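You operate a simulated robot arm through the tools that you are given. There is no shell and no other tool.

You are at the controls of a simulated robot arm. One attempt, no reset.

Task
Sift the small brown-stripe sack and the red-handle jug through the sieve into the green tub.
Fine: empty both on the sieve and put them back; shake till only lumps are left. Set down upright: small brown-stripe sack, red-handle jug.

The check looks at the end state, three seconds after you hand in, the way a careful person would. Anything else that was tipped, shoved, dropped, spilled or broken makes it a failure.

Robot
A 7-joint arm with a two-finger parallel gripper, fixed in place. Base frame: the origin is on the floor under the middle of its stand, x ahead of it, y to its left, z up. Readings come in mm, rad, newtons and seconds.
It reaches about 1479 mm from its shoulder. Its first joint turns from -2.897 to 2.897 rad. Payload 4.4 kg.
The TCP is the grasp point between the finger pads, 23 mm short of the fingertips. In the tool frame z runs along the fingers and y along their closing line. The gripper opens to 94 mm. The fingers are 38 mm wide and 10 mm thick; the gripper's body (54 by 96 mm) begins 39 mm behind the TCP.
Orientation is told as [roll, pitch, yaw] about the base's x, y, z axes, in that order, counted from this pose: with the fingers straight down and closing along the base's y, the tool's x points along the base's -x, its y along +y and its z along -z.

Tools
- The arm moves only by the tool drive_tool. Its argument "rows" is a list that holds one entry, the list of rows, each a list of 6 numbers: the shift along the tool's x, y, z in mm, then the turn, a rotation vector about the tool's x, y, z in degrees. In form: [[[tx, ty, tz, ax, ay, az], ...]]. A call has 1 to 20 rows; each row shifts and turns the commanded pose from where the row before left it, along the tool's axes as they then stand. "jaw" is the closure, from 0 (fully open) to 1 (shut), set as the call begins (left out, the last holds). Each row takes 0.2 s and may step no farther than 50 mm and 0.15 rad from the row before; otherwise, or with a gripper value out of range, the whole call is refused. Where a pose cannot be reached the arm comes as near as it can. A force on the tool above 90 N (or 10 N above the force at the start of the call, whichever is more), or a blocked arm, ends the call early, and 0.2 s more pass. Each finger travels about 72 mm/s and halts on what it meets, pressing with about 29 N; the grip force reading is that of the motor and also rises with nothing between the fingers. The clock runs only during rows and for 0.2 s after the last one: add rows that do not move to give the fingers time. It gives the time, the measured TCP pose, the force on the tool (base axes), the opening and the grip force at its end, in the units of the frame above (readings bear some noise), with the torque about the TCP (base axes, N m) and any sound that the robot's microphone picked up.
- Cameras (640 x 400 px; columns grow to the right, rows downward): "scene" is fixed at [49.2, 500.6, 1427.8]; the picture's right is [-0.40, -0.92, 0.00], its down [-0.31, 0.13, -0.94] and it looks along [0.86, -0.37, -0.34] (base axes); focal length 336 px, centre (320, 200). "wrist" rides on the gripper at [86, 16, -74] in the tool frame; the picture's right is [-0.18, 0.98, 0.00], its down [-0.58, -0.11, -0.81] and it looks along [-0.79, -0.15, 0.59] (tool axes); focal length 243 px, centre (320, 200). There is no depth. A picture from a camera that has moved, and an enlarged one, comes with that camera's place and axes in the base frame and with its lens.
- camera(camera): a new picture of that camera. It takes no simulated time.
- close_up(camera, box): a new picture of the part [left, top, right, bottom] of that camera's present view, enlarged. It takes no simulated time.
- sign_off(): hands the job in; it is judged then, once.

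Places have to be worked out from the pictures, the camera data and where the tool is seen. Open the gripper and draw the arm clear of the work before you hand the job in, unless the task says otherwise.

The tools are called after "Call:" as name(argument=value, ...) on one line, values as JSON. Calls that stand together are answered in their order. drive_tool: Moves the arm, as the interface text tells. Its arguments: {"type":"object","properties":{"rows":{"type":"array","items":{"type":"array","items":{"type":"array","items":{"type":"number"}}}},"jaw":{"type":"number"}},"required":["rows"]} The other tools are called the same way: camera (camera) takes a picture; close_up (camera, box) takes an enlarged picture of a part of a camera's view; sign_off () hands the job in.

At the start:

```text
t: 0.0
position: [653.1, 28.6, 1269.1]
tcp_rot: [0.002, 0.0, -0.001]
wrist_force: [0.5, -0.1, -0.8]
moment: [-0.04, 0.02, 0.0]
opening: 93.6
grasp_force: 0.0
```

scene: 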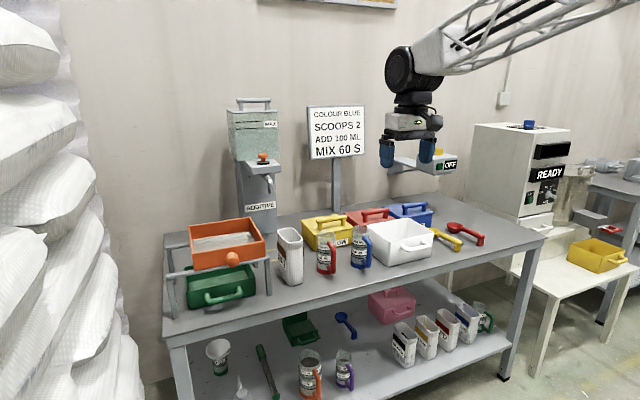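
wrist: 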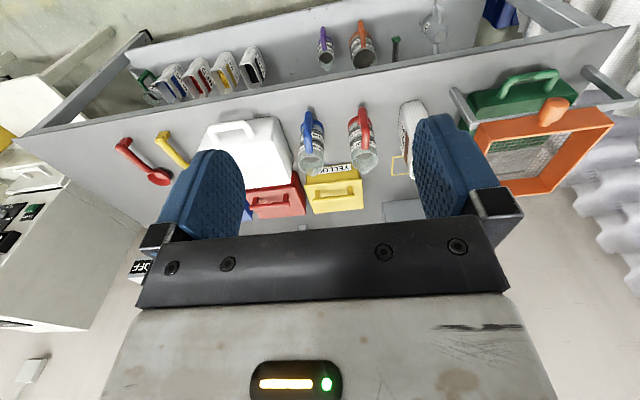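

I start by looking closely at the workbench: the sack, jug, sieve and tub.

Call:
close_up(camera="scene", box=[150, 180, 310, 320])

Call:
close_up(camera="scene", box=[260, 190, 420, 300])

Call:
close_up(camera="scene", box=[180, 280, 520, 400])

Call:
close_up(camera="wrist", box=[280, 40, 640, 240])

```text
2.86 times, centred on (230, 250) of scene
camera zoom: at [49.2, 500.6, 1427.8], right [-0.4, -0.92, 0.0], down [-0.31, 0.13, -0.94], along [0.86, -0.37, -0.34], focal length 960 px, centre (577, 57)
```

zoom: 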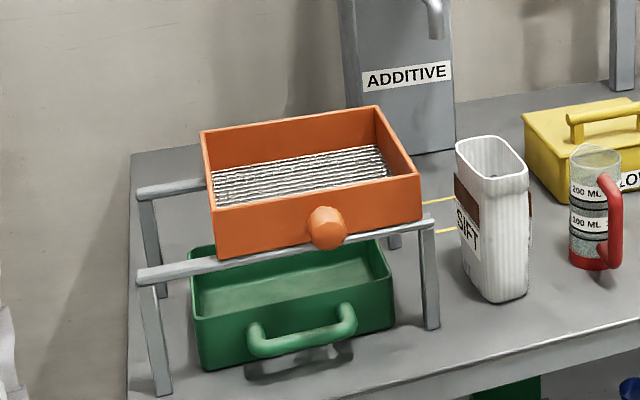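

```text
3.64 times, centred on (340, 245) of scene
camera zoom: at [49.2, 500.6, 1427.8], right [-0.4, -0.92, 0.0], down [-0.31, 0.13, -0.94], along [0.86, -0.37, -0.34], focal length 1222 px, centre (247, 36)
```

zoom: 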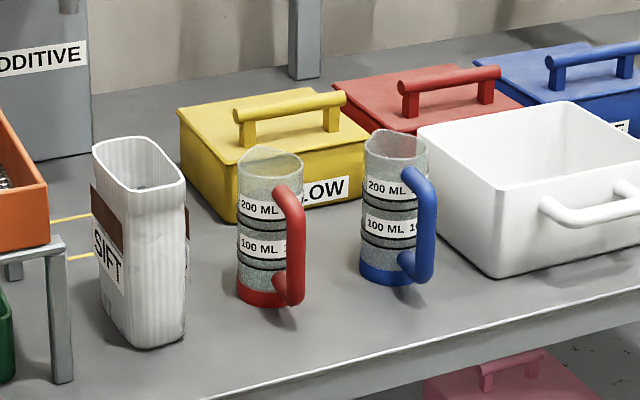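

```text
1.88 times, centred on (350, 340) of scene
camera zoom: at [49.2, 500.6, 1427.8], right [-0.4, -0.92, 0.0], down [-0.31, 0.13, -0.94], along [0.86, -0.37, -0.34], focal length 633 px, centre (264, -64)
```

zoom: 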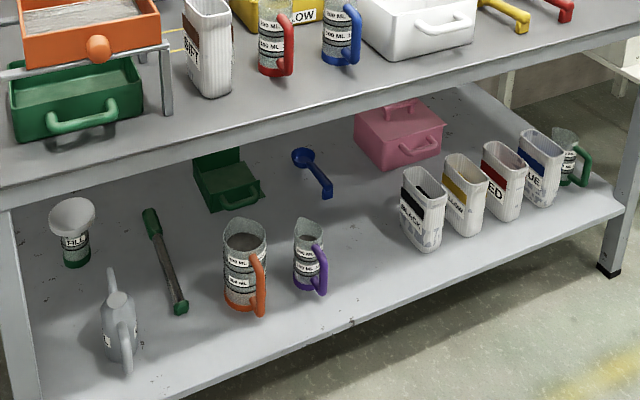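

```text
1.78 times, centred on (460, 140) of wrist
camera zoom: at [566.8, 44.7, 1342.7], right [0.18, 0.98, 0.0], down [0.58, -0.11, 0.81], along [0.79, -0.15, -0.59], focal length 431 px, centre (71, 307)
```

zoom: 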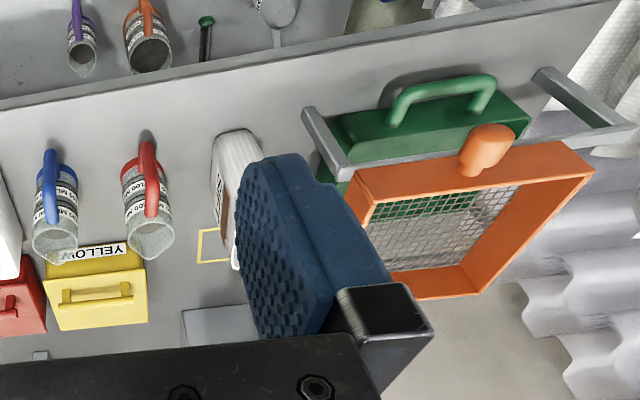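

The sack labelled SIFT, the red-handle jug, the sieve on its rails and the green tub are visible; I estimate the table top at z≈787. I zoom in further on the gripper and the key objects.

Call:
close_up(camera="scene", box=[360, 40, 470, 180])

Call:
close_up(camera="scene", box=[265, 215, 375, 295])

Call:
close_up(camera="scene", box=[160, 205, 280, 320])

```text
2.86 times, centred on (415, 110) of scene
camera zoom: at [49.2, 500.6, 1427.8], right [-0.4, -0.92, 0.0], down [-0.31, 0.13, -0.94], along [0.86, -0.37, -0.34], focal length 960 px, centre (49, 457)
```

zoom: 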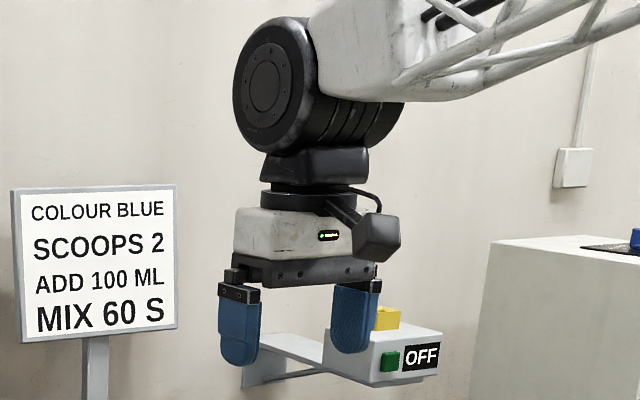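

```text
5.00 times, centred on (320, 255) of scene
camera zoom: at [49.2, 500.6, 1427.8], right [-0.4, -0.92, 0.0], down [-0.31, 0.13, -0.94], along [0.86, -0.37, -0.34], focal length 1681 px, centre (320, -75)
```

zoom: 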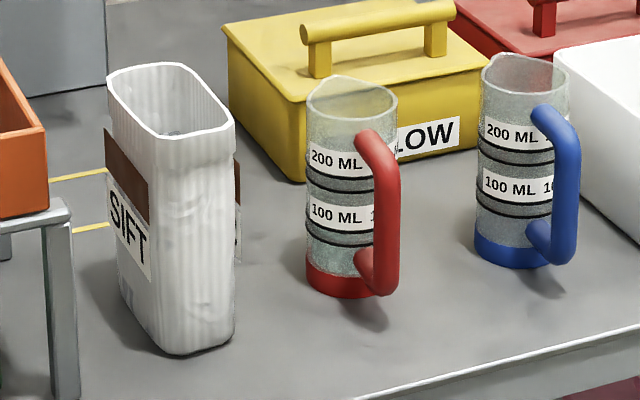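

```text
3.48 times, centred on (220, 262) of scene
camera zoom: at [49.2, 500.6, 1427.8], right [-0.4, -0.92, 0.0], down [-0.31, 0.13, -0.94], along [0.86, -0.37, -0.34], focal length 1169 px, centre (668, -17)
```

zoom: 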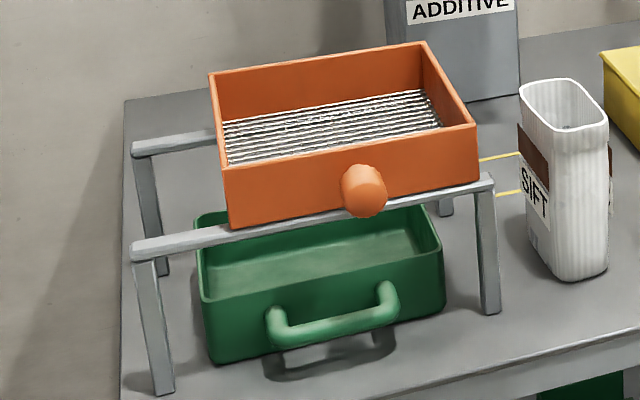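

The sack stands at about x 950–1050, y 172–222 with its rim at z≈948. The jug axis is near (992, 71), and the sieve covers about x 937–1135, y 299–501. I move the arm over that way and pitch the wrist camera down for a top view of the sieve and tub.

Call:
drive_tool(rows=[[[-29, 30, -3, 0, 0, 0], [-29, 30, -3, 0, 0, 0], [-29, 30, -3, 0, 0, 0], [-29, 30, -3, 0, 0, 0], [-29, 30, -3, 0, 0, 0], [-29, 30, -3, 0, 0, 0], [-29, 30, -3, 0, 0, 0], [-29, 30, -3, 0, 0, 0], [-29, 30, -3, 0, 0, 0], [-29, 30, -3, 0, 0, 0], [0, 0, 0, 0, 8, 0], [0, 0, 0, 0, 8, 0], [0, 0, 0, 0, 8, 0]]], jaw=0)

Call:
camera(camera="wrist")

Call:
camera(camera="scene")

```text
t: 2.8
position: [942.6, 328.6, 1299.3]
tcp_rot: [0.001, 0.418, 0.0]
wrist_force: [-0.2, -0.1, 0.6]
moment: [-0.02, -0.06, 0.0]
opening: 94.1
grasp_force: 0.0
```

```text
taken
camera wrist: at [894.4, 344.2, 1402.4], right [0.17, 0.98, -0.07], down [0.86, -0.11, 0.5], along [0.48, -0.15, -0.86], focal length 243 px, centre (320, 200)
```

wrist: 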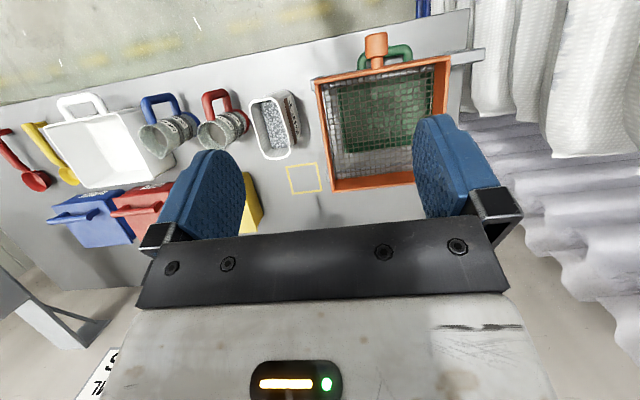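

```text
taken
```

scene: 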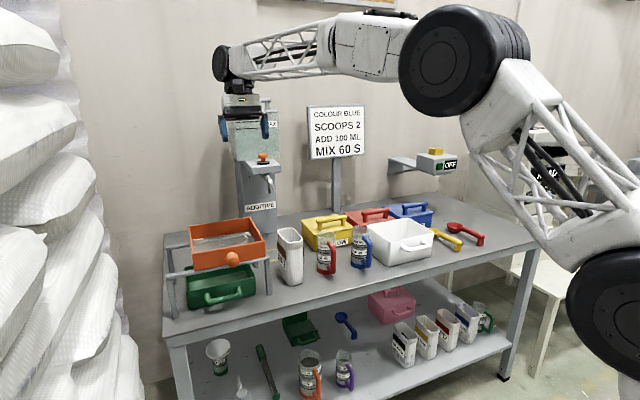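

The wrist view now shows the sieve, tub, sack and jug from above. I enlarge it to measure them.

Call:
close_up(camera="wrist", box=[290, 20, 490, 200])

Call:
close_up(camera="wrist", box=[130, 70, 330, 200])

```text
2.22 times, centred on (390, 110) of wrist
camera zoom: at [894.4, 344.2, 1402.4], right [0.17, 0.98, -0.07], down [0.86, -0.11, 0.5], along [0.48, -0.15, -0.86], focal length 539 px, centre (164, 400)
```

zoom: 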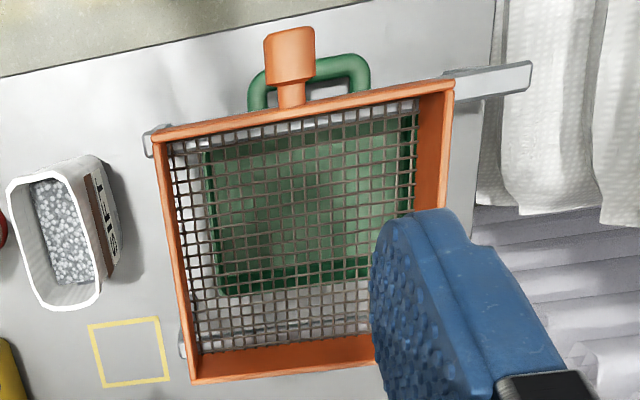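

```text
3.08 times, centred on (230, 135) of wrist
camera zoom: at [894.4, 344.2, 1402.4], right [0.17, 0.98, -0.07], down [0.86, -0.11, 0.5], along [0.48, -0.15, -0.86], focal length 746 px, centre (597, 400)
```

zoom: 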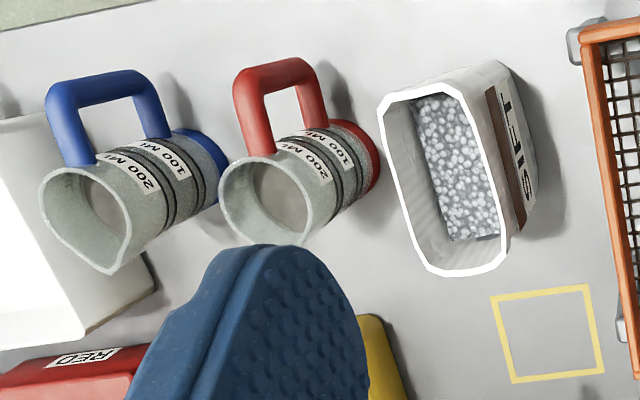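

From triangulating both views I get these positions:

| Item | x | y | z |
|---|---|---|---|
| Sieve | 918–1113 | 301–502 | rim ≈ 986 |
| Tub | 937–1080 | 331–530 | top ≈ 865 |
| Knob head centre | ≈ 883 | ≈ 401 | ≈ 965 |
| Table top | – | – | ≈ 797 |

The sieve sits about 30 mm off the tub's centre, so I'll centre it first using the knob. I straighten the tool and go above the knob.

Call:
drive_tool(rows=[[[0, 0, 0, 0, -8, 0], [0, 0, 0, 0, -8, 0], [0, 0, 0, 0, -8, 0], [12, 14.5, 36, 0, 0, 0], [12, 14.5, 36, 0, 0, 0], [12, 14.5, 36, 0, 0, 0], [12, 14.5, 36, 0, 0, 0], [12, 14.5, 36, 0, 0, 0], [0, 0, 0, 0, 0, 0]]], jaw=0.15)

Call:
camera(camera="wrist")

Call:
close_up(camera="scene", box=[150, 140, 310, 280])

```text
t: 4.8
position: [882.9, 402.1, 1118.0]
tcp_rot: [-0.001, 0.001, 0.001]
wrist_force: [-1.1, 0.3, -0.4]
moment: [-0.01, 0.01, 0.02]
opening: 80.1
grasp_force: 0.0
```

```text
taken
camera wrist: at [796.9, 416.9, 1192.0], right [0.18, 0.98, 0.0], down [0.58, -0.11, 0.81], along [0.79, -0.15, -0.59], focal length 243 px, centre (320, 200)
```

wrist: 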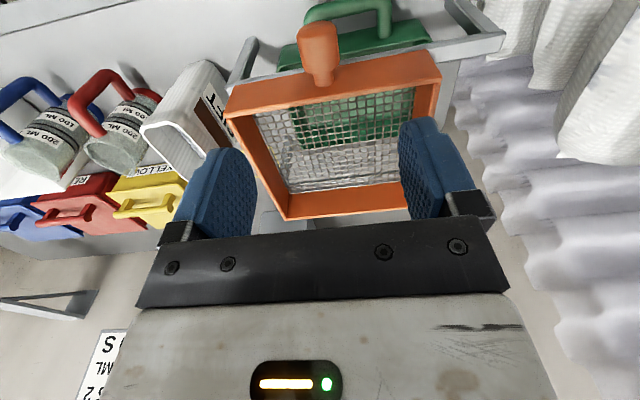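

```text
2.86 times, centred on (230, 210) of scene
camera zoom: at [49.2, 500.6, 1427.8], right [-0.4, -0.92, 0.0], down [-0.31, 0.13, -0.94], along [0.86, -0.37, -0.34], focal length 960 px, centre (577, 171)
```

zoom: 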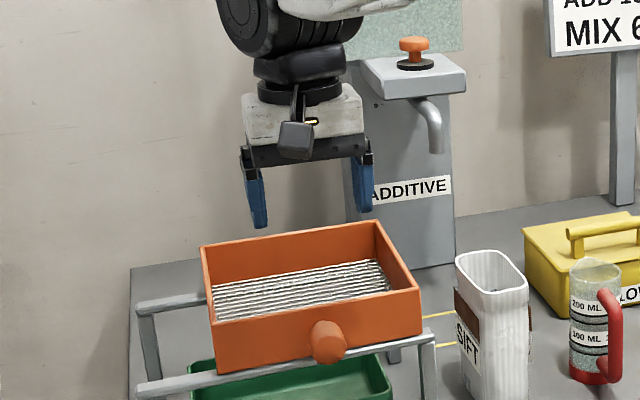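

The knob is confirmed at about (882, 400), right below the TCP. I descend over it with the fingers straddling it.

Call:
drive_tool(rows=[[[0, 0, 38, 0, 0, 0], [0, 0, 38, 0, 0, 0], [0, 0, 38, 0, 0, 0], [0, 0, 19, 0, 0, 0], [0, 0, 19, 0, 0, 0], [0, 0, 0, 0, 0, 0]]], jaw=0.2)

Call:
close_up(camera="scene", box=[150, 170, 310, 310])

Call:
camera(camera="wrist")

```text
t: 6.2
position: [882.1, 400.7, 965.5]
tcp_rot: [-0.001, 0.0, 0.001]
wrist_force: [0.5, 0.6, -0.3]
moment: [0.01, 0.04, 0.0]
opening: 75.2
grasp_force: 0.1
```

```text
2.86 times, centred on (230, 240) of scene
camera zoom: at [49.2, 500.6, 1427.8], right [-0.4, -0.92, 0.0], down [-0.31, 0.13, -0.94], along [0.86, -0.37, -0.34], focal length 960 px, centre (577, 86)
```

zoom: 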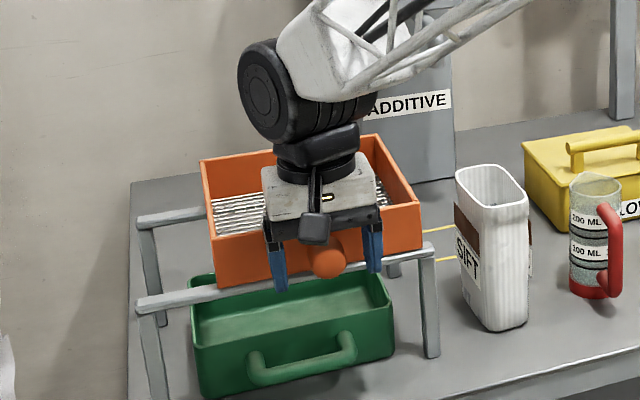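

```text
taken
camera wrist: at [796.5, 416.7, 1040.6], right [0.18, 0.98, 0.0], down [0.58, -0.11, 0.81], along [0.79, -0.15, -0.59], focal length 243 px, centre (320, 200)
```

wrist: 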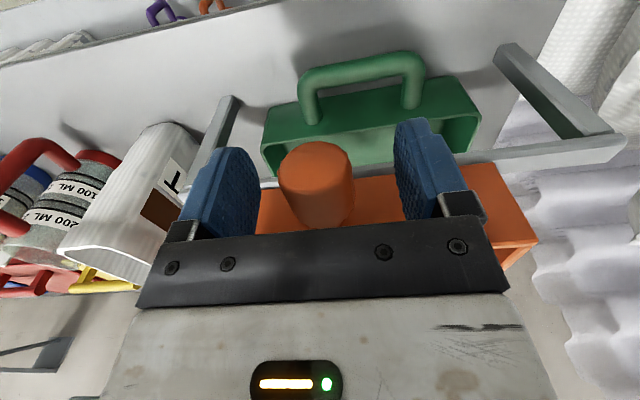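

The knob sits between the fingers, so I close on it.

Call:
drive_tool(rows=[[[0, 0, 0, 0, 0, 0], [0, 0, 0, 0, 0, 0], [0, 0, 0, 0, 0, 0], [0, 0, 0, 0, 0, 0], [0, 0, 0, 0, 0, 0]]], jaw=0.8)

Call:
close_up(camera="scene", box=[150, 170, 310, 310])

```text
t: 7.4
position: [882.1, 401.4, 966.3]
tcp_rot: [-0.001, 0.0, 0.002]
wrist_force: [0.3, -0.2, -1.3]
moment: [0.05, 0.0, 0.06]
opening: 33.5
grasp_force: 45.2
```

```text
2.86 times, centred on (230, 240) of scene
camera zoom: at [49.2, 500.6, 1427.8], right [-0.4, -0.92, 0.0], down [-0.31, 0.13, -0.94], along [0.86, -0.37, -0.34], focal length 960 px, centre (577, 86)
```

zoom: 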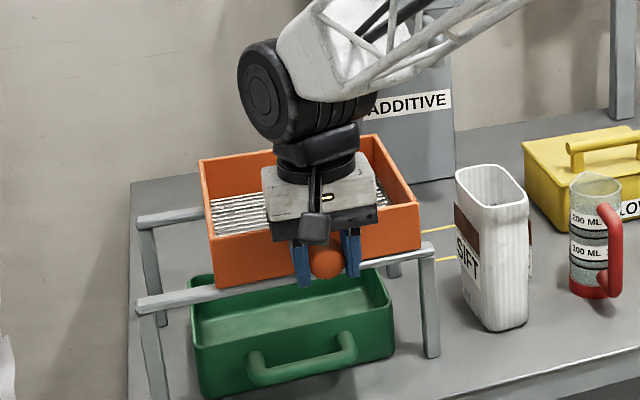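

The knob is gripped at 33.5 mm. I slide the sieve about 30 mm in +y to centre it over the tub, watching the force.

Call:
drive_tool(rows=[[[0, 6, 0, 0, 0, 0], [0, 6, 0, 0, 0, 0], [0, 6, 0, 0, 0, 0], [0, 6, 0, 0, 0, 0], [0, 6, 0, 0, 0, 0], [0, 0, 0, 0, 0, 0]]])

Call:
close_up(camera="scene", box=[150, 170, 310, 310])

Call:
camera(camera="wrist")

```text
t: 8.8
position: [882.1, 431.9, 966.2]
tcp_rot: [0.0, 0.0, -0.001]
wrist_force: [-2.7, -0.5, -2.4]
moment: [-0.07, 0.16, 0.16]
opening: 33.5
grasp_force: 44.6
```

```text
2.86 times, centred on (230, 240) of scene
camera zoom: at [49.2, 500.6, 1427.8], right [-0.4, -0.92, 0.0], down [-0.31, 0.13, -0.94], along [0.86, -0.37, -0.34], focal length 960 px, centre (577, 86)
```

zoom: 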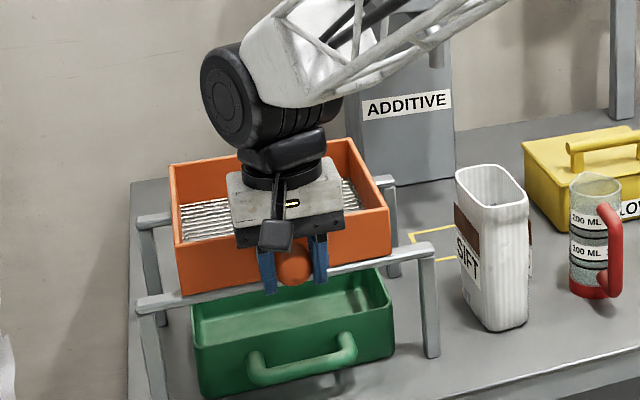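

```text
taken
camera wrist: at [796.5, 447.1, 1040.7], right [0.18, 0.98, 0.0], down [0.58, -0.11, 0.81], along [0.79, -0.15, -0.59], focal length 243 px, centre (320, 200)
```

wrist: 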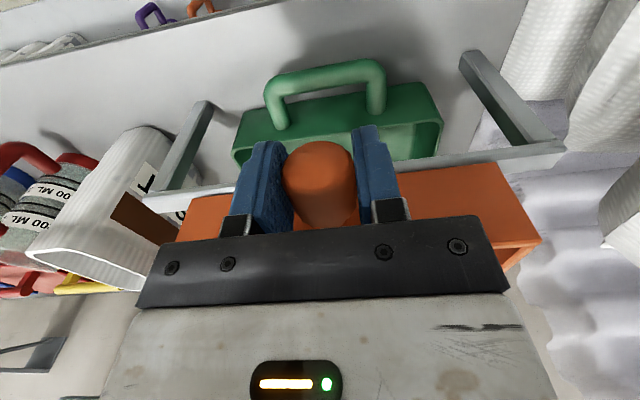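

The sieve slides freely and now sits at y≈331–532, centred over the tub. I release the knob and rise clear.

Call:
drive_tool(rows=[[[0, 0, 0, 0, 0, 0], [0, 0, 0, 0, 0, 0], [0, 0, 0, 0, 0, 0], [0, 0, -20, 0, 0, 0], [0, 0, -40, 0, 0, 0], [0, 0, -40, 0, 0, 0], [0, 0, -40, 0, 0, 0], [0, 0, -40, 0, 0, 0], [0, 0, 0, 0, 0, 0]]], jaw=0.3)

Call:
camera(camera="wrist")

Call:
close_up(camera="scene", box=[150, 170, 310, 310])

```text
t: 10.8
position: [883.6, 431.4, 1147.4]
tcp_rot: [0.001, 0.0, 0.0]
wrist_force: [-0.5, -0.2, 0.6]
moment: [0.01, -0.02, -0.02]
opening: 65.8
grasp_force: 0.1
```

```text
taken
camera wrist: at [797.0, 446.9, 1221.6], right [0.18, 0.98, 0.0], down [0.58, -0.11, 0.81], along [0.79, -0.15, -0.59], focal length 243 px, centre (320, 200)
```

wrist: 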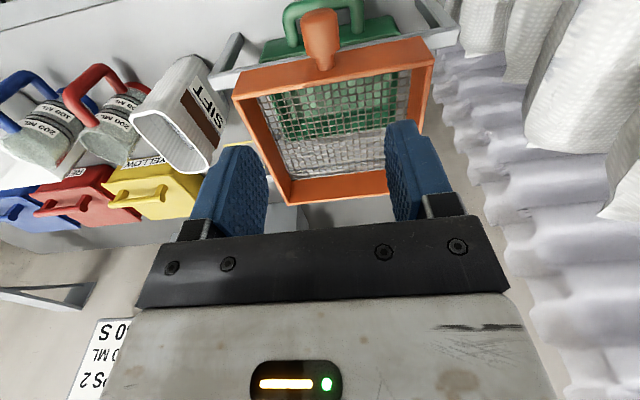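

```text
2.86 times, centred on (230, 240) of scene
camera zoom: at [49.2, 500.6, 1427.8], right [-0.4, -0.92, 0.0], down [-0.31, 0.13, -0.94], along [0.86, -0.37, -0.34], focal length 960 px, centre (577, 86)
```

zoom: 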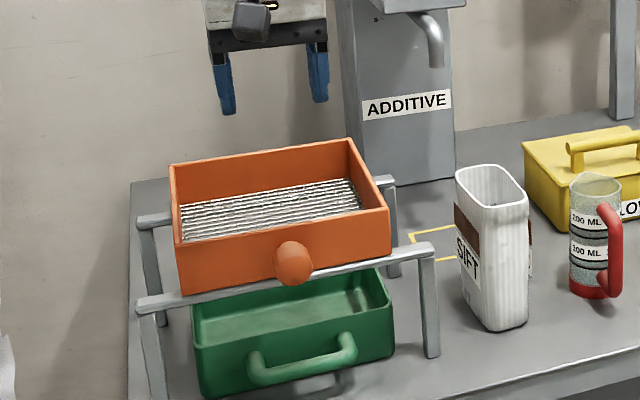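

The sieve stays put. Now I rehearse the pour orientation in free air: raise, pitch the fingers nearly horizontal toward +x, 10° down, with the gripper empty.

Call:
drive_tool(rows=[[[5, -14, -40, 0, 0, 0], [5, -14, -40, 0, 0, 0], [5, -14, -40, 0, 0, 0], [0, 0, 0, 0, -8, 0], [0, 0, 0, 0, -8, 0], [0, 0, 0, 0, -8, 0], [0, 0, 0, 0, -8, 0], [0, 0, 0, 0, -8, 0], [0, 0, 0, 0, -8, 0], [0, 0, 0, 0, -8, 0], [0, 0, 0, 0, -8, 0], [0, 0, 0, 0, -8, 0], [0, 0, 0, 0, -8, 0], [0, 0, 0, 0, 0, 0]]])

Call:
camera(camera="scene")

```text
t: 13.8
position: [867.5, 389.7, 1265.4]
tcp_rot: [0.002, -1.397, -0.002]
wrist_force: [-0.1, -0.3, -0.1]
moment: [0.02, -0.01, 0.01]
opening: 65.8
grasp_force: 0.1
```

```text
taken
```

scene: 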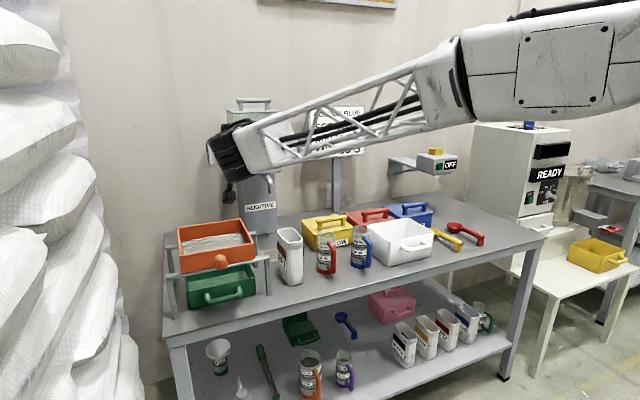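

The pitch reached -80° as commanded. Now I test the roll about the base x axis toward +y by 136°, still empty.

Call:
drive_tool(rows=[[[0, 0, 0, 1.389, 0, -7.878], [0, 0, 0, 1.389, 0, -7.878], [0, 0, 0, 1.389, 0, -7.878], [0, 0, 0, 1.389, 0, -7.878], [0, 0, 0, 1.389, 0, -7.878], [0, 0, 0, 1.389, 0, -7.878], [0, 0, 0, 1.389, 0, -7.878], [0, 0, 0, 1.389, 0, -7.878], [0, 0, 0, 1.389, 0, -7.878], [0, 0, 0, 1.389, 0, -7.878], [0, 0, 0, 1.389, 0, -7.878], [0, 0, 0, 1.389, 0, -7.878], [0, 0, 0, 1.389, 0, -7.878], [0, 0, 0, 1.389, 0, -7.878], [0, 0, 0, 1.389, 0, -7.878], [0, 0, 0, 1.389, 0, -7.878], [0, 0, 0, 1.389, 0, -7.878], [0, 0, 0, 0, 0, 0]]])

Call:
camera(camera="scene")

Call:
camera(camera="wrist")

```text
t: 17.6
position: [868.6, 390.4, 1266.2]
tcp_rot: [-1.748, 0.788, 1.322]
wrist_force: [0.4, -0.3, -0.9]
moment: [0.0, -0.01, -0.02]
opening: 65.8
grasp_force: 0.1
```

```text
taken
```

scene: 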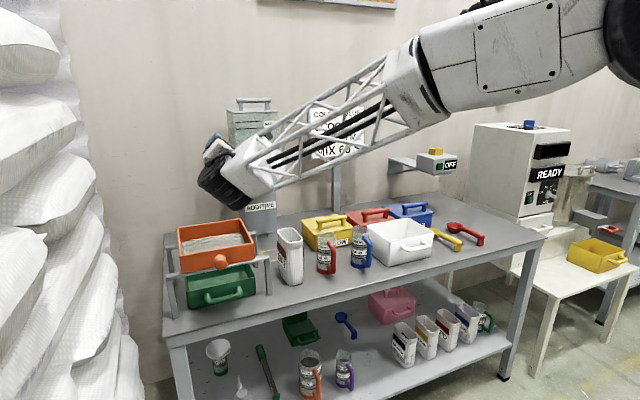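

```text
taken
camera wrist: at [780.1, 327.3, 1307.1], right [0.03, -0.58, -0.81], down [-0.69, 0.57, -0.44], along [0.72, 0.58, -0.39], focal length 243 px, centre (320, 200)
```

wrist: 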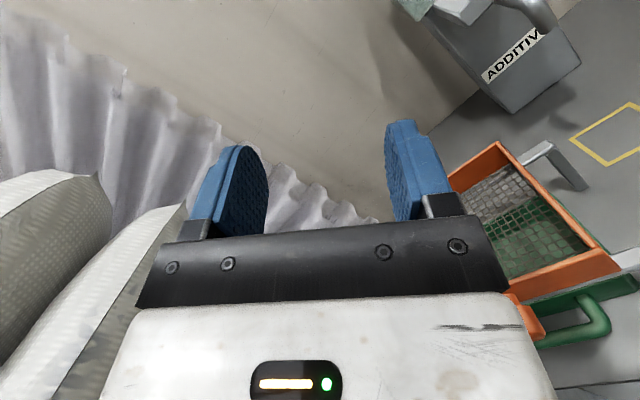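

The 136° roll works cleanly. I check that another 32° is reachable before rolling back.

Call:
drive_tool(rows=[[[0, 0, 0, 1.389, 0, -7.878], [0, 0, 0, 1.389, 0, -7.878], [0, 0, 0, 1.389, 0, -7.878], [0, 0, 0, 1.389, 0, -7.878], [0, 0, 0, 0, 0, 0]]])

Call:
camera(camera="scene")

```text
t: 18.8
position: [867.9, 388.9, 1266.4]
tcp_rot: [-2.26, 1.301, 0.862]
wrist_force: [-0.5, 0.0, -0.2]
moment: [0.0, -0.01, -0.04]
opening: 65.9
grasp_force: 0.0
```

```text
taken
```

scene: 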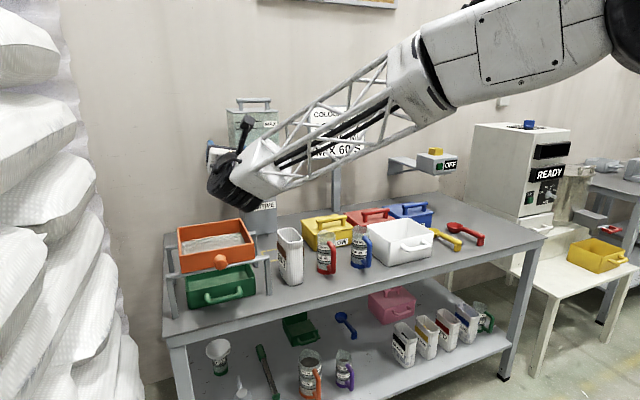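

The roll is reachable to -168°. I roll back to level.

Call:
drive_tool(rows=[[[0, 0, 0, -1.389, 0, 7.878], [0, 0, 0, -1.389, 0, 7.878], [0, 0, 0, -1.389, 0, 7.878], [0, 0, 0, -1.389, 0, 7.878], [0, 0, 0, -1.389, 0, 7.878], [0, 0, 0, -1.389, 0, 7.878], [0, 0, 0, -1.389, 0, 7.878], [0, 0, 0, -1.389, 0, 7.878], [0, 0, 0, -1.389, 0, 7.878], [0, 0, 0, -1.389, 0, 7.878], [0, 0, 0, -1.389, 0, 7.878], [0, 0, 0, -1.389, 0, 7.878], [0, 0, 0, -1.389, 0, 7.878], [0, 0, 0, -1.389, 0, 7.878], [0, 0, 0, -1.389, 0, 7.878], [0, 0, 0, -1.389, 0, 7.878], [0, 0, 0, -1.389, 0, 7.878], [0, 0, 0, -1.389, 0, 7.878], [0, 0, 0, -1.389, 0, 7.878], [0, 0, 0, -1.389, 0, 7.878]]], jaw=0.05)

Call:
drive_tool(rows=[[[0, 0, 0, -1.389, 0, 7.878], [0, 0, 0, 0, 0, 0]]])

```text
t: 23.0
position: [868.0, 389.2, 1266.6]
tcp_rot: [-0.673, -1.349, 0.663]
wrist_force: [0.2, -0.4, -0.9]
moment: [-0.02, 0.0, 0.02]
opening: 89.3
grasp_force: 0.1
```

```text
t: 23.6
position: [867.4, 389.6, 1266.5]
tcp_rot: [0.007, -1.398, -0.007]
wrist_force: [-0.8, -0.5, 0.1]
moment: [0.0, -0.03, -0.05]
opening: 89.2
grasp_force: 0.1
```

Back at level. Now I move to a pre-grasp point in front of the sack, around (830, 200, 908), staying clear of the table edge.

Call:
drive_tool(rows=[[[1.32, -38, -7.48, 0, 0, 0], [1.32, -38, -7.48, 0, 0, 0], [1.32, -38, -7.48, 0, 0, 0], [1.32, -38, -7.48, 0, 0, 0], [1.32, -38, -7.48, 0, 0, 0], [44.1, 0, 7.78, 0, 0, 0], [44.1, 0, 7.78, 0, 0, 0], [44.1, 0, 7.78, 0, 0, 0], [44.1, 0, 7.78, 0, 0, 0], [44.1, 0, 7.78, 0, 0, 0], [44.1, 0, 7.78, 0, 0, 0], [44.1, 0, 7.78, 0, 0, 0], [44.1, 0, 7.78, 0, 0, 0], [0, 0, 0, 0, 0, 0]]])

Call:
camera(camera="scene")

Call:
camera(camera="wrist")

```text
t: 26.6
position: [830.3, 200.3, 907.9]
tcp_rot: [0.002, -1.395, -0.002]
wrist_force: [-0.7, -0.8, -0.5]
moment: [-0.01, -0.01, -0.01]
opening: 89.5
grasp_force: 0.2
```

```text
taken
```

scene: 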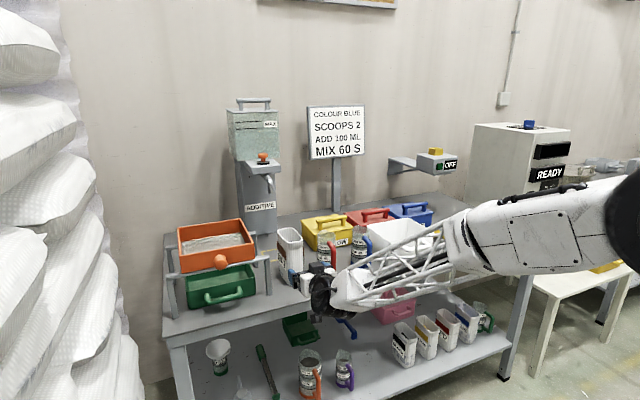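

```text
taken
camera wrist: at [742.7, 214.4, 834.9], right [0.03, 0.98, 0.18], down [-0.69, -0.11, 0.71], along [0.72, -0.15, 0.68], focal length 243 px, centre (320, 200)
```

wrist: 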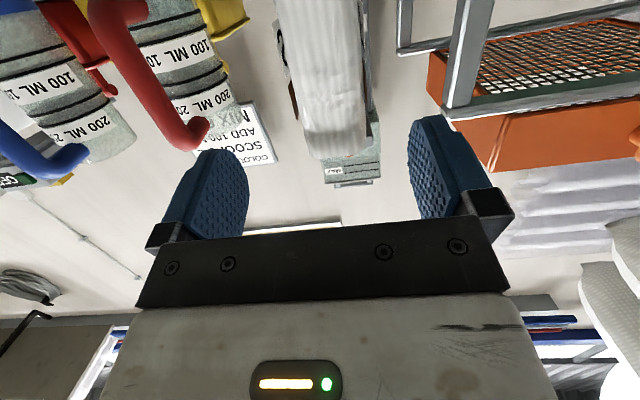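

The sack measures y≈172–230 at its front edge, with the rim at z≈952, and the fingers are centred on it. I advance to x≈955 so that the pads straddle its front half.

Call:
drive_tool(rows=[[[-5.43, 0, 30.8, 0, 0, 0], [-5.43, 0, 30.8, 0, 0, 0], [-5.43, 0, 30.8, 0, 0, 0], [-2.7, 0, 15.4, 0, 0, 0], [-2.7, 0, 15.4, 0, 0, 0], [0, 0, 0, 0, 0, 0]]])

Call:
close_up(camera="scene", box=[240, 200, 380, 320])

Call:
camera(camera="wrist")

```text
t: 28.0
position: [955.4, 200.9, 907.7]
tcp_rot: [-0.001, -1.395, -0.001]
wrist_force: [-0.3, 0.7, -0.3]
moment: [0.02, 0.0, 0.0]
opening: 89.2
grasp_force: 0.0
```

```text
3.33 times, centred on (310, 260) of scene
camera zoom: at [49.2, 500.6, 1427.8], right [-0.4, -0.92, 0.0], down [-0.31, 0.13, -0.94], along [0.86, -0.37, -0.34], focal length 1120 px, centre (353, 0)
```

zoom: 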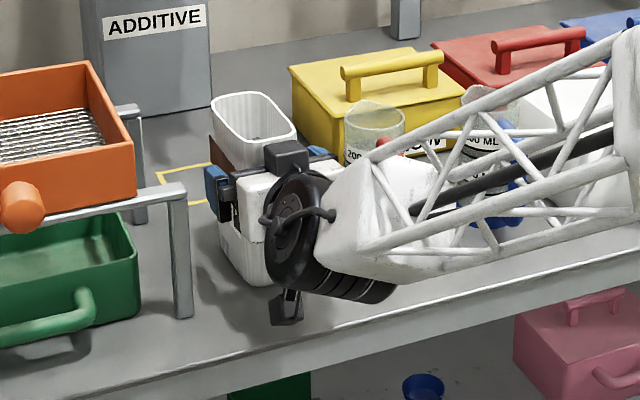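

```text
taken
camera wrist: at [867.1, 215.4, 835.5], right [0.03, 0.98, 0.18], down [-0.69, -0.11, 0.71], along [0.72, -0.15, 0.68], focal length 243 px, centre (320, 200)
```

wrist: 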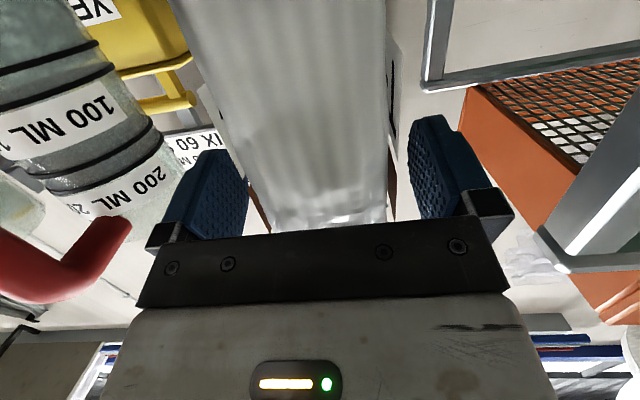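

The sack is between the pads with the palm just short of it. I close the gripper.

Call:
drive_tool(rows=[[[0, 0, 0, 0, 0, 0], [0, 0, 0, 0, 0, 0], [0, 0, 0, 0, 0, 0], [0, 0, 0, 0, 0, 0]]], jaw=0.9)

Call:
camera(camera="wrist")

Call:
close_up(camera="scene", box=[240, 200, 380, 320])

```text
t: 29.0
position: [954.0, 200.8, 908.3]
tcp_rot: [-0.001, -1.395, 0.003]
wrist_force: [2.4, 0.8, 3.8]
moment: [0.0, -0.05, 0.1]
opening: 58.0
grasp_force: 29.1
```

```text
taken
camera wrist: at [867.0, 215.5, 835.8], right [0.03, 0.98, 0.18], down [-0.69, -0.11, 0.71], along [0.72, -0.15, 0.68], focal length 243 px, centre (320, 200)
```

wrist: 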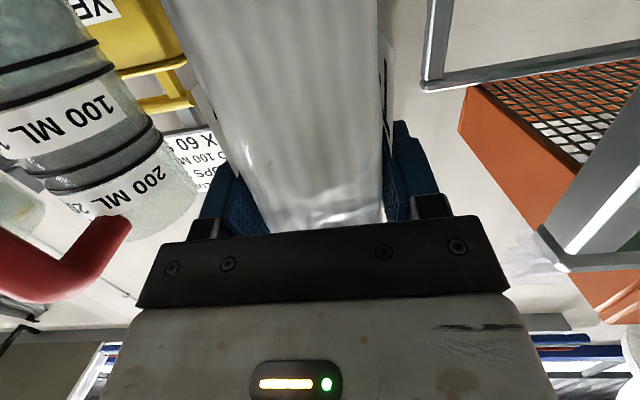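

```text
3.33 times, centred on (310, 260) of scene
camera zoom: at [49.2, 500.6, 1427.8], right [-0.4, -0.92, 0.0], down [-0.31, 0.13, -0.94], along [0.86, -0.37, -0.34], focal length 1120 px, centre (353, 0)
```

zoom: 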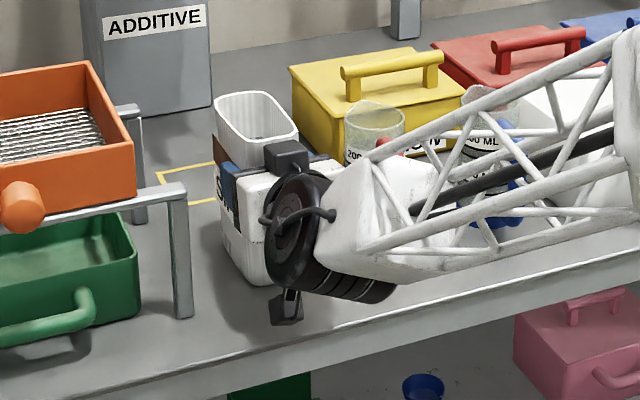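

It is gripped at 58 mm. I lift 20 mm gently and check the weight.

Call:
drive_tool(rows=[[[-4.92, 0, -0.87, 0, 0, 0], [-4.92, 0, -0.87, 0, 0, 0], [-4.92, 0, -0.87, 0, 0, 0], [-4.92, 0, -0.87, 0, 0, 0], [0, 0, 0, 0, 0, 0]]])

Call:
close_up(camera="scene", box=[240, 200, 380, 320])

Call:
camera(camera="wrist")

```text
t: 30.2
position: [954.8, 200.9, 927.2]
tcp_rot: [0.0, -1.395, 0.001]
wrist_force: [-0.7, -0.7, -3.4]
moment: [-0.01, 0.1, -0.03]
opening: 57.7
grasp_force: 29.4
```

```text
3.33 times, centred on (310, 260) of scene
camera zoom: at [49.2, 500.6, 1427.8], right [-0.4, -0.92, 0.0], down [-0.31, 0.13, -0.94], along [0.86, -0.37, -0.34], focal length 1120 px, centre (353, 0)
```

zoom: 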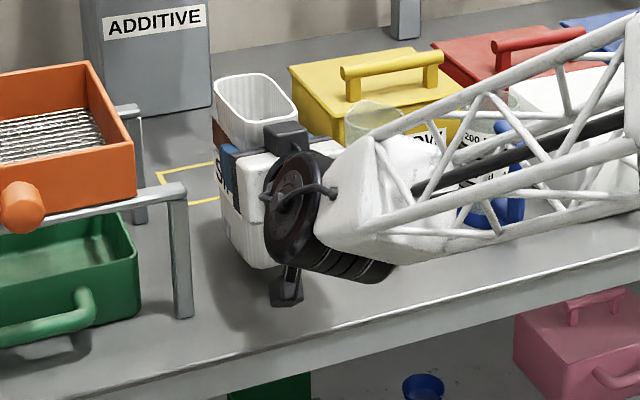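

```text
taken
camera wrist: at [867.0, 215.1, 855.1], right [0.03, 0.98, 0.18], down [-0.69, -0.11, 0.71], along [0.72, -0.15, 0.68], focal length 243 px, centre (320, 200)
```

wrist: 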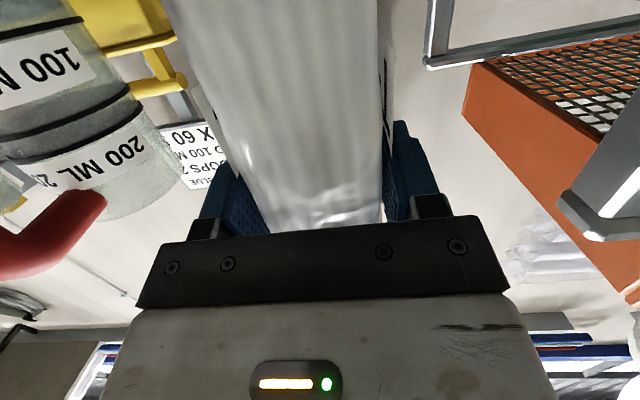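

The lift is secure, with a load of about 3.4 N. I raise to z≈1125 and carry the sack over to the sieve's near side at (974, 390).

Call:
drive_tool(rows=[[[-24.6, 0, -4.34, 0, 0, 0], [-24.6, 0, -4.34, 0, 0, 0], [-24.6, 0, -4.34, 0, 0, 0], [-24.6, 0, -4.34, 0, 0, 0], [-24.6, 0, -4.34, 0, 0, 0], [-24.6, 0, -4.34, 0, 0, 0], [-24.6, 0, -4.34, 0, 0, 0], [-24.6, 0, -4.34, 0, 0, 0], [0, 0, 0, 0, 0, 0], [-0.42, 23.6, 2.36, 0, 0, 0], [-0.42, 23.6, 2.36, 0, 0, 0], [-0.42, 23.6, 2.36, 0, 0, 0], [-0.42, 23.6, 2.36, 0, 0, 0], [-0.42, 23.6, 2.36, 0, 0, 0], [-0.42, 23.6, 2.36, 0, 0, 0], [-0.42, 23.6, 2.36, 0, 0, 0], [-0.42, 23.6, 2.36, 0, 0, 0], [0, 0, 0, 0, 0, 0]]])

Call:
camera(camera="scene")

Call:
camera(camera="wrist")

```text
t: 34.0
position: [974.5, 386.8, 1127.4]
tcp_rot: [0.0, -1.396, 0.001]
wrist_force: [1.0, 0.7, -3.2]
moment: [0.01, 0.08, 0.03]
opening: 57.9
grasp_force: 29.1
```

```text
taken
```

scene: 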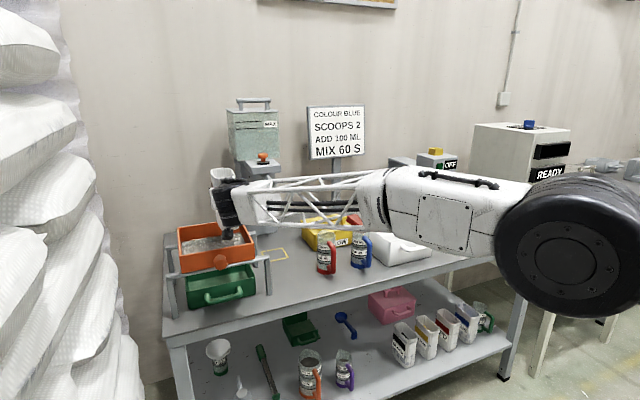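

```text
taken
camera wrist: at [886.4, 404.0, 1055.6], right [0.03, 0.98, 0.18], down [-0.69, -0.11, 0.71], along [0.72, -0.15, 0.68], focal length 243 px, centre (320, 200)
```

wrist: 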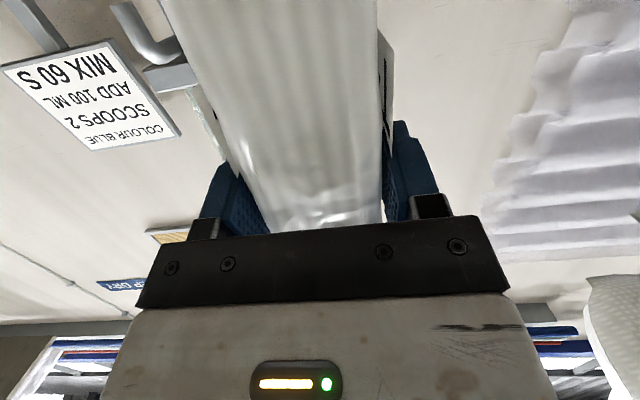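

The sack is over the sieve, upright at z=1127. I roll it gradually toward +y to -64° while lowering to about z=1082.

Call:
drive_tool(rows=[[[0, 0, 0, 1.389, 0, -7.878], [0, 0, 0, 1.389, 0, -7.878], [0, 0, 0, 1.389, 0, -7.878], [0, 0, 0, 1.389, 0, -7.878], [0, 0, 0, 1.389, 0, -7.878], [11.3, 9.64, 2.0, 1.389, 0, -7.878], [9.88, 11.15, 1.74, 1.389, 0, -7.878], [8.26, 12.4, 1.46, 1.389, 0, -7.878], [0, 0, 0, 0, 0, 0]]])

Call:
close_up(camera="scene", box=[150, 140, 310, 310])

Call:
camera(camera="wrist")

```text
t: 36.0
position: [975.5, 389.0, 1082.2]
tcp_rot: [-1.487, -0.445, 1.38]
wrist_force: [-0.3, -0.1, -2.6]
moment: [0.03, 0.07, -0.04]
opening: 57.9
grasp_force: 29.0
```

```text
2.35 times, centred on (230, 225) of scene
camera zoom: at [49.2, 500.6, 1427.8], right [-0.4, -0.92, 0.0], down [-0.31, 0.13, -0.94], along [0.86, -0.37, -0.34], focal length 791 px, centre (532, 141)
```

zoom: 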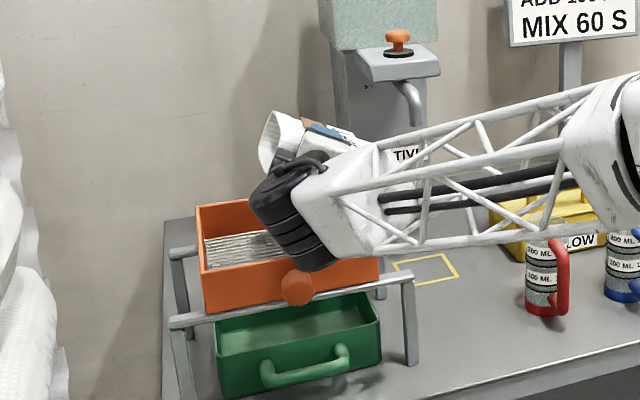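

```text
taken
camera wrist: at [886.3, 330.0, 1035.8], right [0.03, 0.59, -0.81], down [-0.69, 0.59, 0.41], along [0.72, 0.54, 0.43], focal length 243 px, centre (320, 200)
```

wrist: 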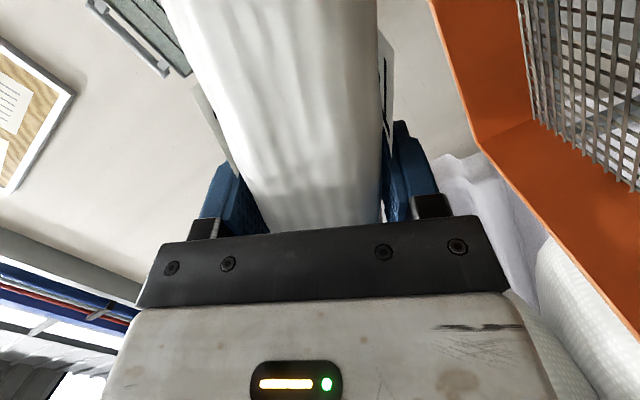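

Nothing has spilled and clearances look good. I roll on to -88° and check the flow.

Call:
drive_tool(rows=[[[0, 0, 0, 0.695, 0, -3.939], [0, 0, 0, 0.695, 0, -3.939], [0, 0, 0, 0.695, 0, -3.939], [0, 0, 0, 0.695, 0, -3.939], [0, 0, 0, 0.695, 0, -3.939], [0, 0, 0, 0.695, 0, -3.939], [0, 0, 0, 0, 0, 0]]])

Call:
close_up(camera="scene", box=[150, 140, 310, 310])

Call:
camera(camera="wrist")

```text
t: 37.6
position: [974.7, 389.0, 1082.2]
tcp_rot: [-1.565, -0.032, 1.395]
wrist_force: [0.5, 0.8, -2.3]
moment: [0.04, 0.05, 0.01]
opening: 57.6
grasp_force: 29.1
```

```text
2.35 times, centred on (230, 225) of scene
camera zoom: at [49.2, 500.6, 1427.8], right [-0.4, -0.92, 0.0], down [-0.31, 0.13, -0.94], along [0.86, -0.37, -0.34], focal length 791 px, centre (532, 141)
```

zoom: 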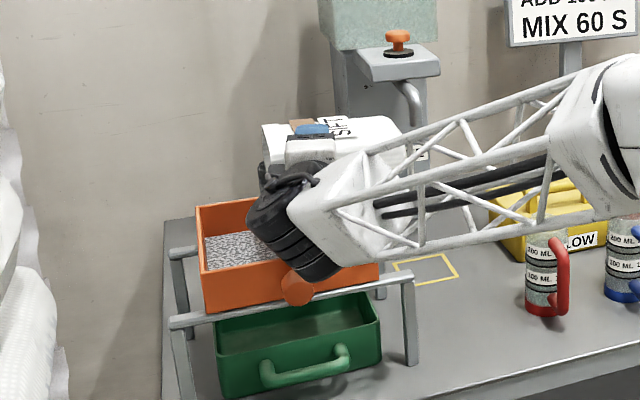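

```text
taken
camera wrist: at [886.7, 316.2, 1063.9], right [0.03, 0.21, -0.98], down [-0.69, 0.71, 0.13], along [0.72, 0.67, 0.17], focal length 243 px, centre (320, 200)
```

wrist: 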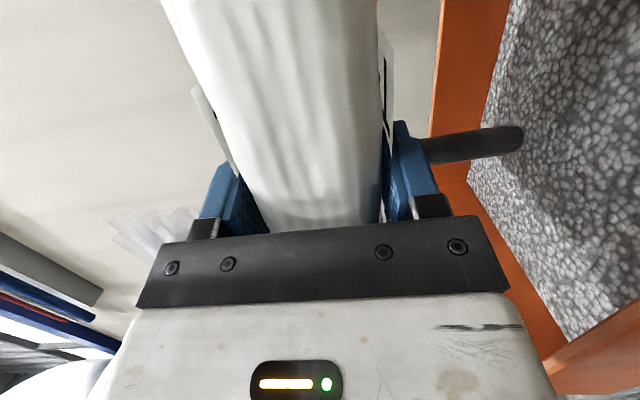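

The sieve is filling and a stream is falling inside it. I keep rolling slowly to -136°.

Call:
drive_tool(rows=[[[0, 0, 0, 0, 0, 0], [0, 0, 0, 0, 0, 0], [0, 0, 0, 0, 0, 0], [0, 0, 0, 0.695, 0, -3.939], [0, 0, 0, 0.695, 0, -3.939], [0, 0, 0, 0.695, 0, -3.939], [0, 0, 0, 0.695, 0, -3.939], [0, 0, 0, 0, 0, 0], [0, 0, 0, 0, 0, 0]]])

Call:
close_up(camera="scene", box=[150, 140, 310, 310])

Call:
camera(camera="wrist")

```text
t: 39.6
position: [974.8, 389.0, 1082.4]
tcp_rot: [-1.614, 0.242, 1.391]
wrist_force: [-0.8, 0.0, -1.2]
moment: [0.03, 0.06, 0.0]
opening: 57.9
grasp_force: 29.5
```

```text
2.35 times, centred on (230, 225) of scene
camera zoom: at [49.2, 500.6, 1427.8], right [-0.4, -0.92, 0.0], down [-0.31, 0.13, -0.94], along [0.86, -0.37, -0.34], focal length 791 px, centre (532, 141)
```

zoom: 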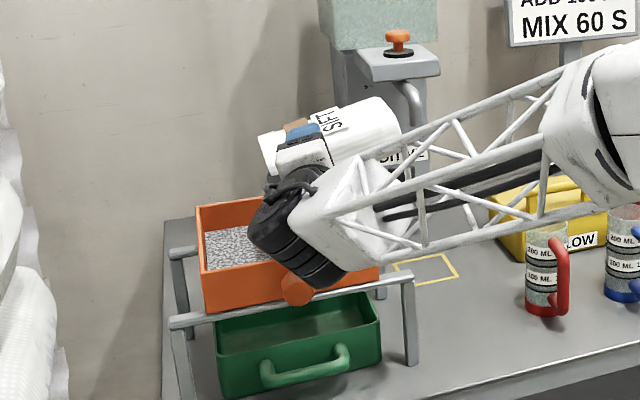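

```text
taken
camera wrist: at [886.8, 313.9, 1084.6], right [0.03, -0.06, -1.0], down [-0.69, 0.72, -0.07], along [0.72, 0.69, -0.02], focal length 243 px, centre (320, 200)
```

wrist: 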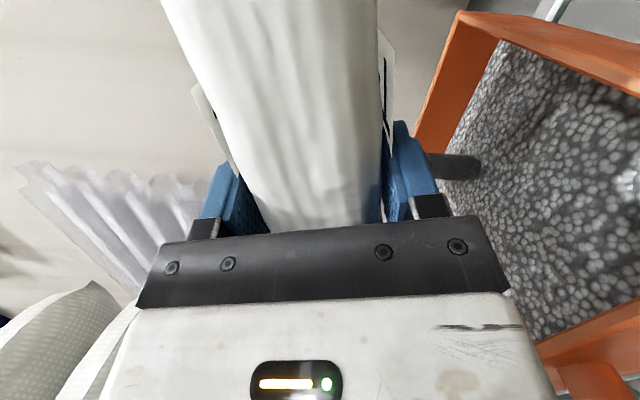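

The stream is still running and the load is down to about 1.2 N. I continue to -144° to drain the sack fully.

Call:
drive_tool(rows=[[[0, 0, 0, 0.695, 0, -3.939], [0, 0, 0, 0.695, 0, -3.939], [0, 0, 0, 0.695, 0, -3.939], [0, 0, 0, 0.695, 0, -3.939], [0, 0, 0, 0.695, 0, -3.939], [0, 0, 0, 0.695, 0, -3.939], [0, 0, 0, 0.695, 0, -3.939], [0, 0, 0, 0.695, 0, -3.939], [0, 0, 0, 0.695, 0, -3.939], [0, 0, 0, 0.695, 0, -3.939], [0, 0, 0, 0, 0, 0], [0, 0, 0, 0, 0, 0], [0, 0, 0, 0, 0, 0]]])

Call:
close_up(camera="scene", box=[150, 140, 310, 310])

Call:
camera(camera="wrist")

```text
t: 42.4
position: [974.5, 388.5, 1083.5]
tcp_rot: [-1.802, 0.924, 1.281]
wrist_force: [-0.9, -0.3, -1.1]
moment: [0.04, -0.01, -0.01]
opening: 57.9
grasp_force: 28.8
```

```text
2.35 times, centred on (230, 225) of scene
camera zoom: at [49.2, 500.6, 1427.8], right [-0.4, -0.92, 0.0], down [-0.31, 0.13, -0.94], along [0.86, -0.37, -0.34], focal length 791 px, centre (532, 141)
```

zoom: 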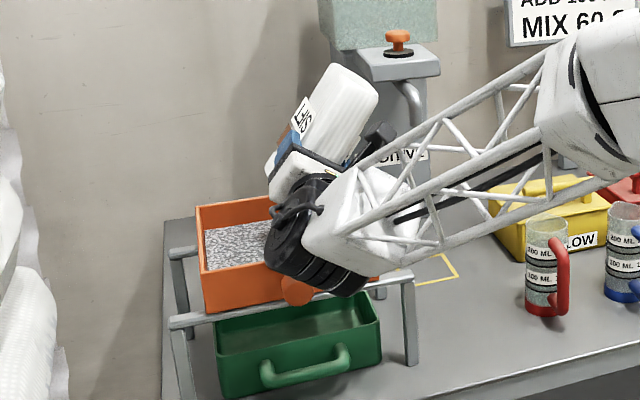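

```text
taken
camera wrist: at [886.7, 332.1, 1131.7], right [0.03, -0.69, -0.72], down [-0.69, 0.51, -0.51], along [0.72, 0.52, -0.46], focal length 243 px, centre (320, 200)
```

wrist: 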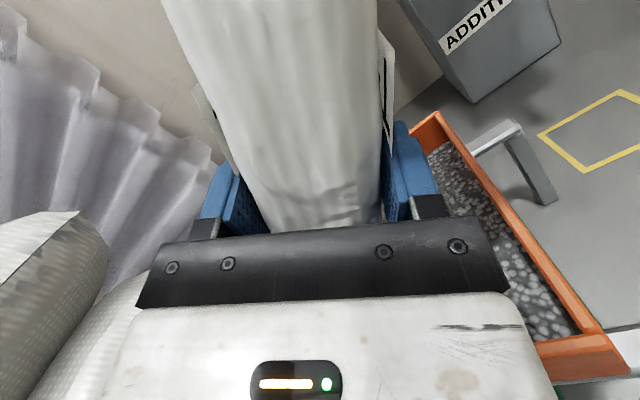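

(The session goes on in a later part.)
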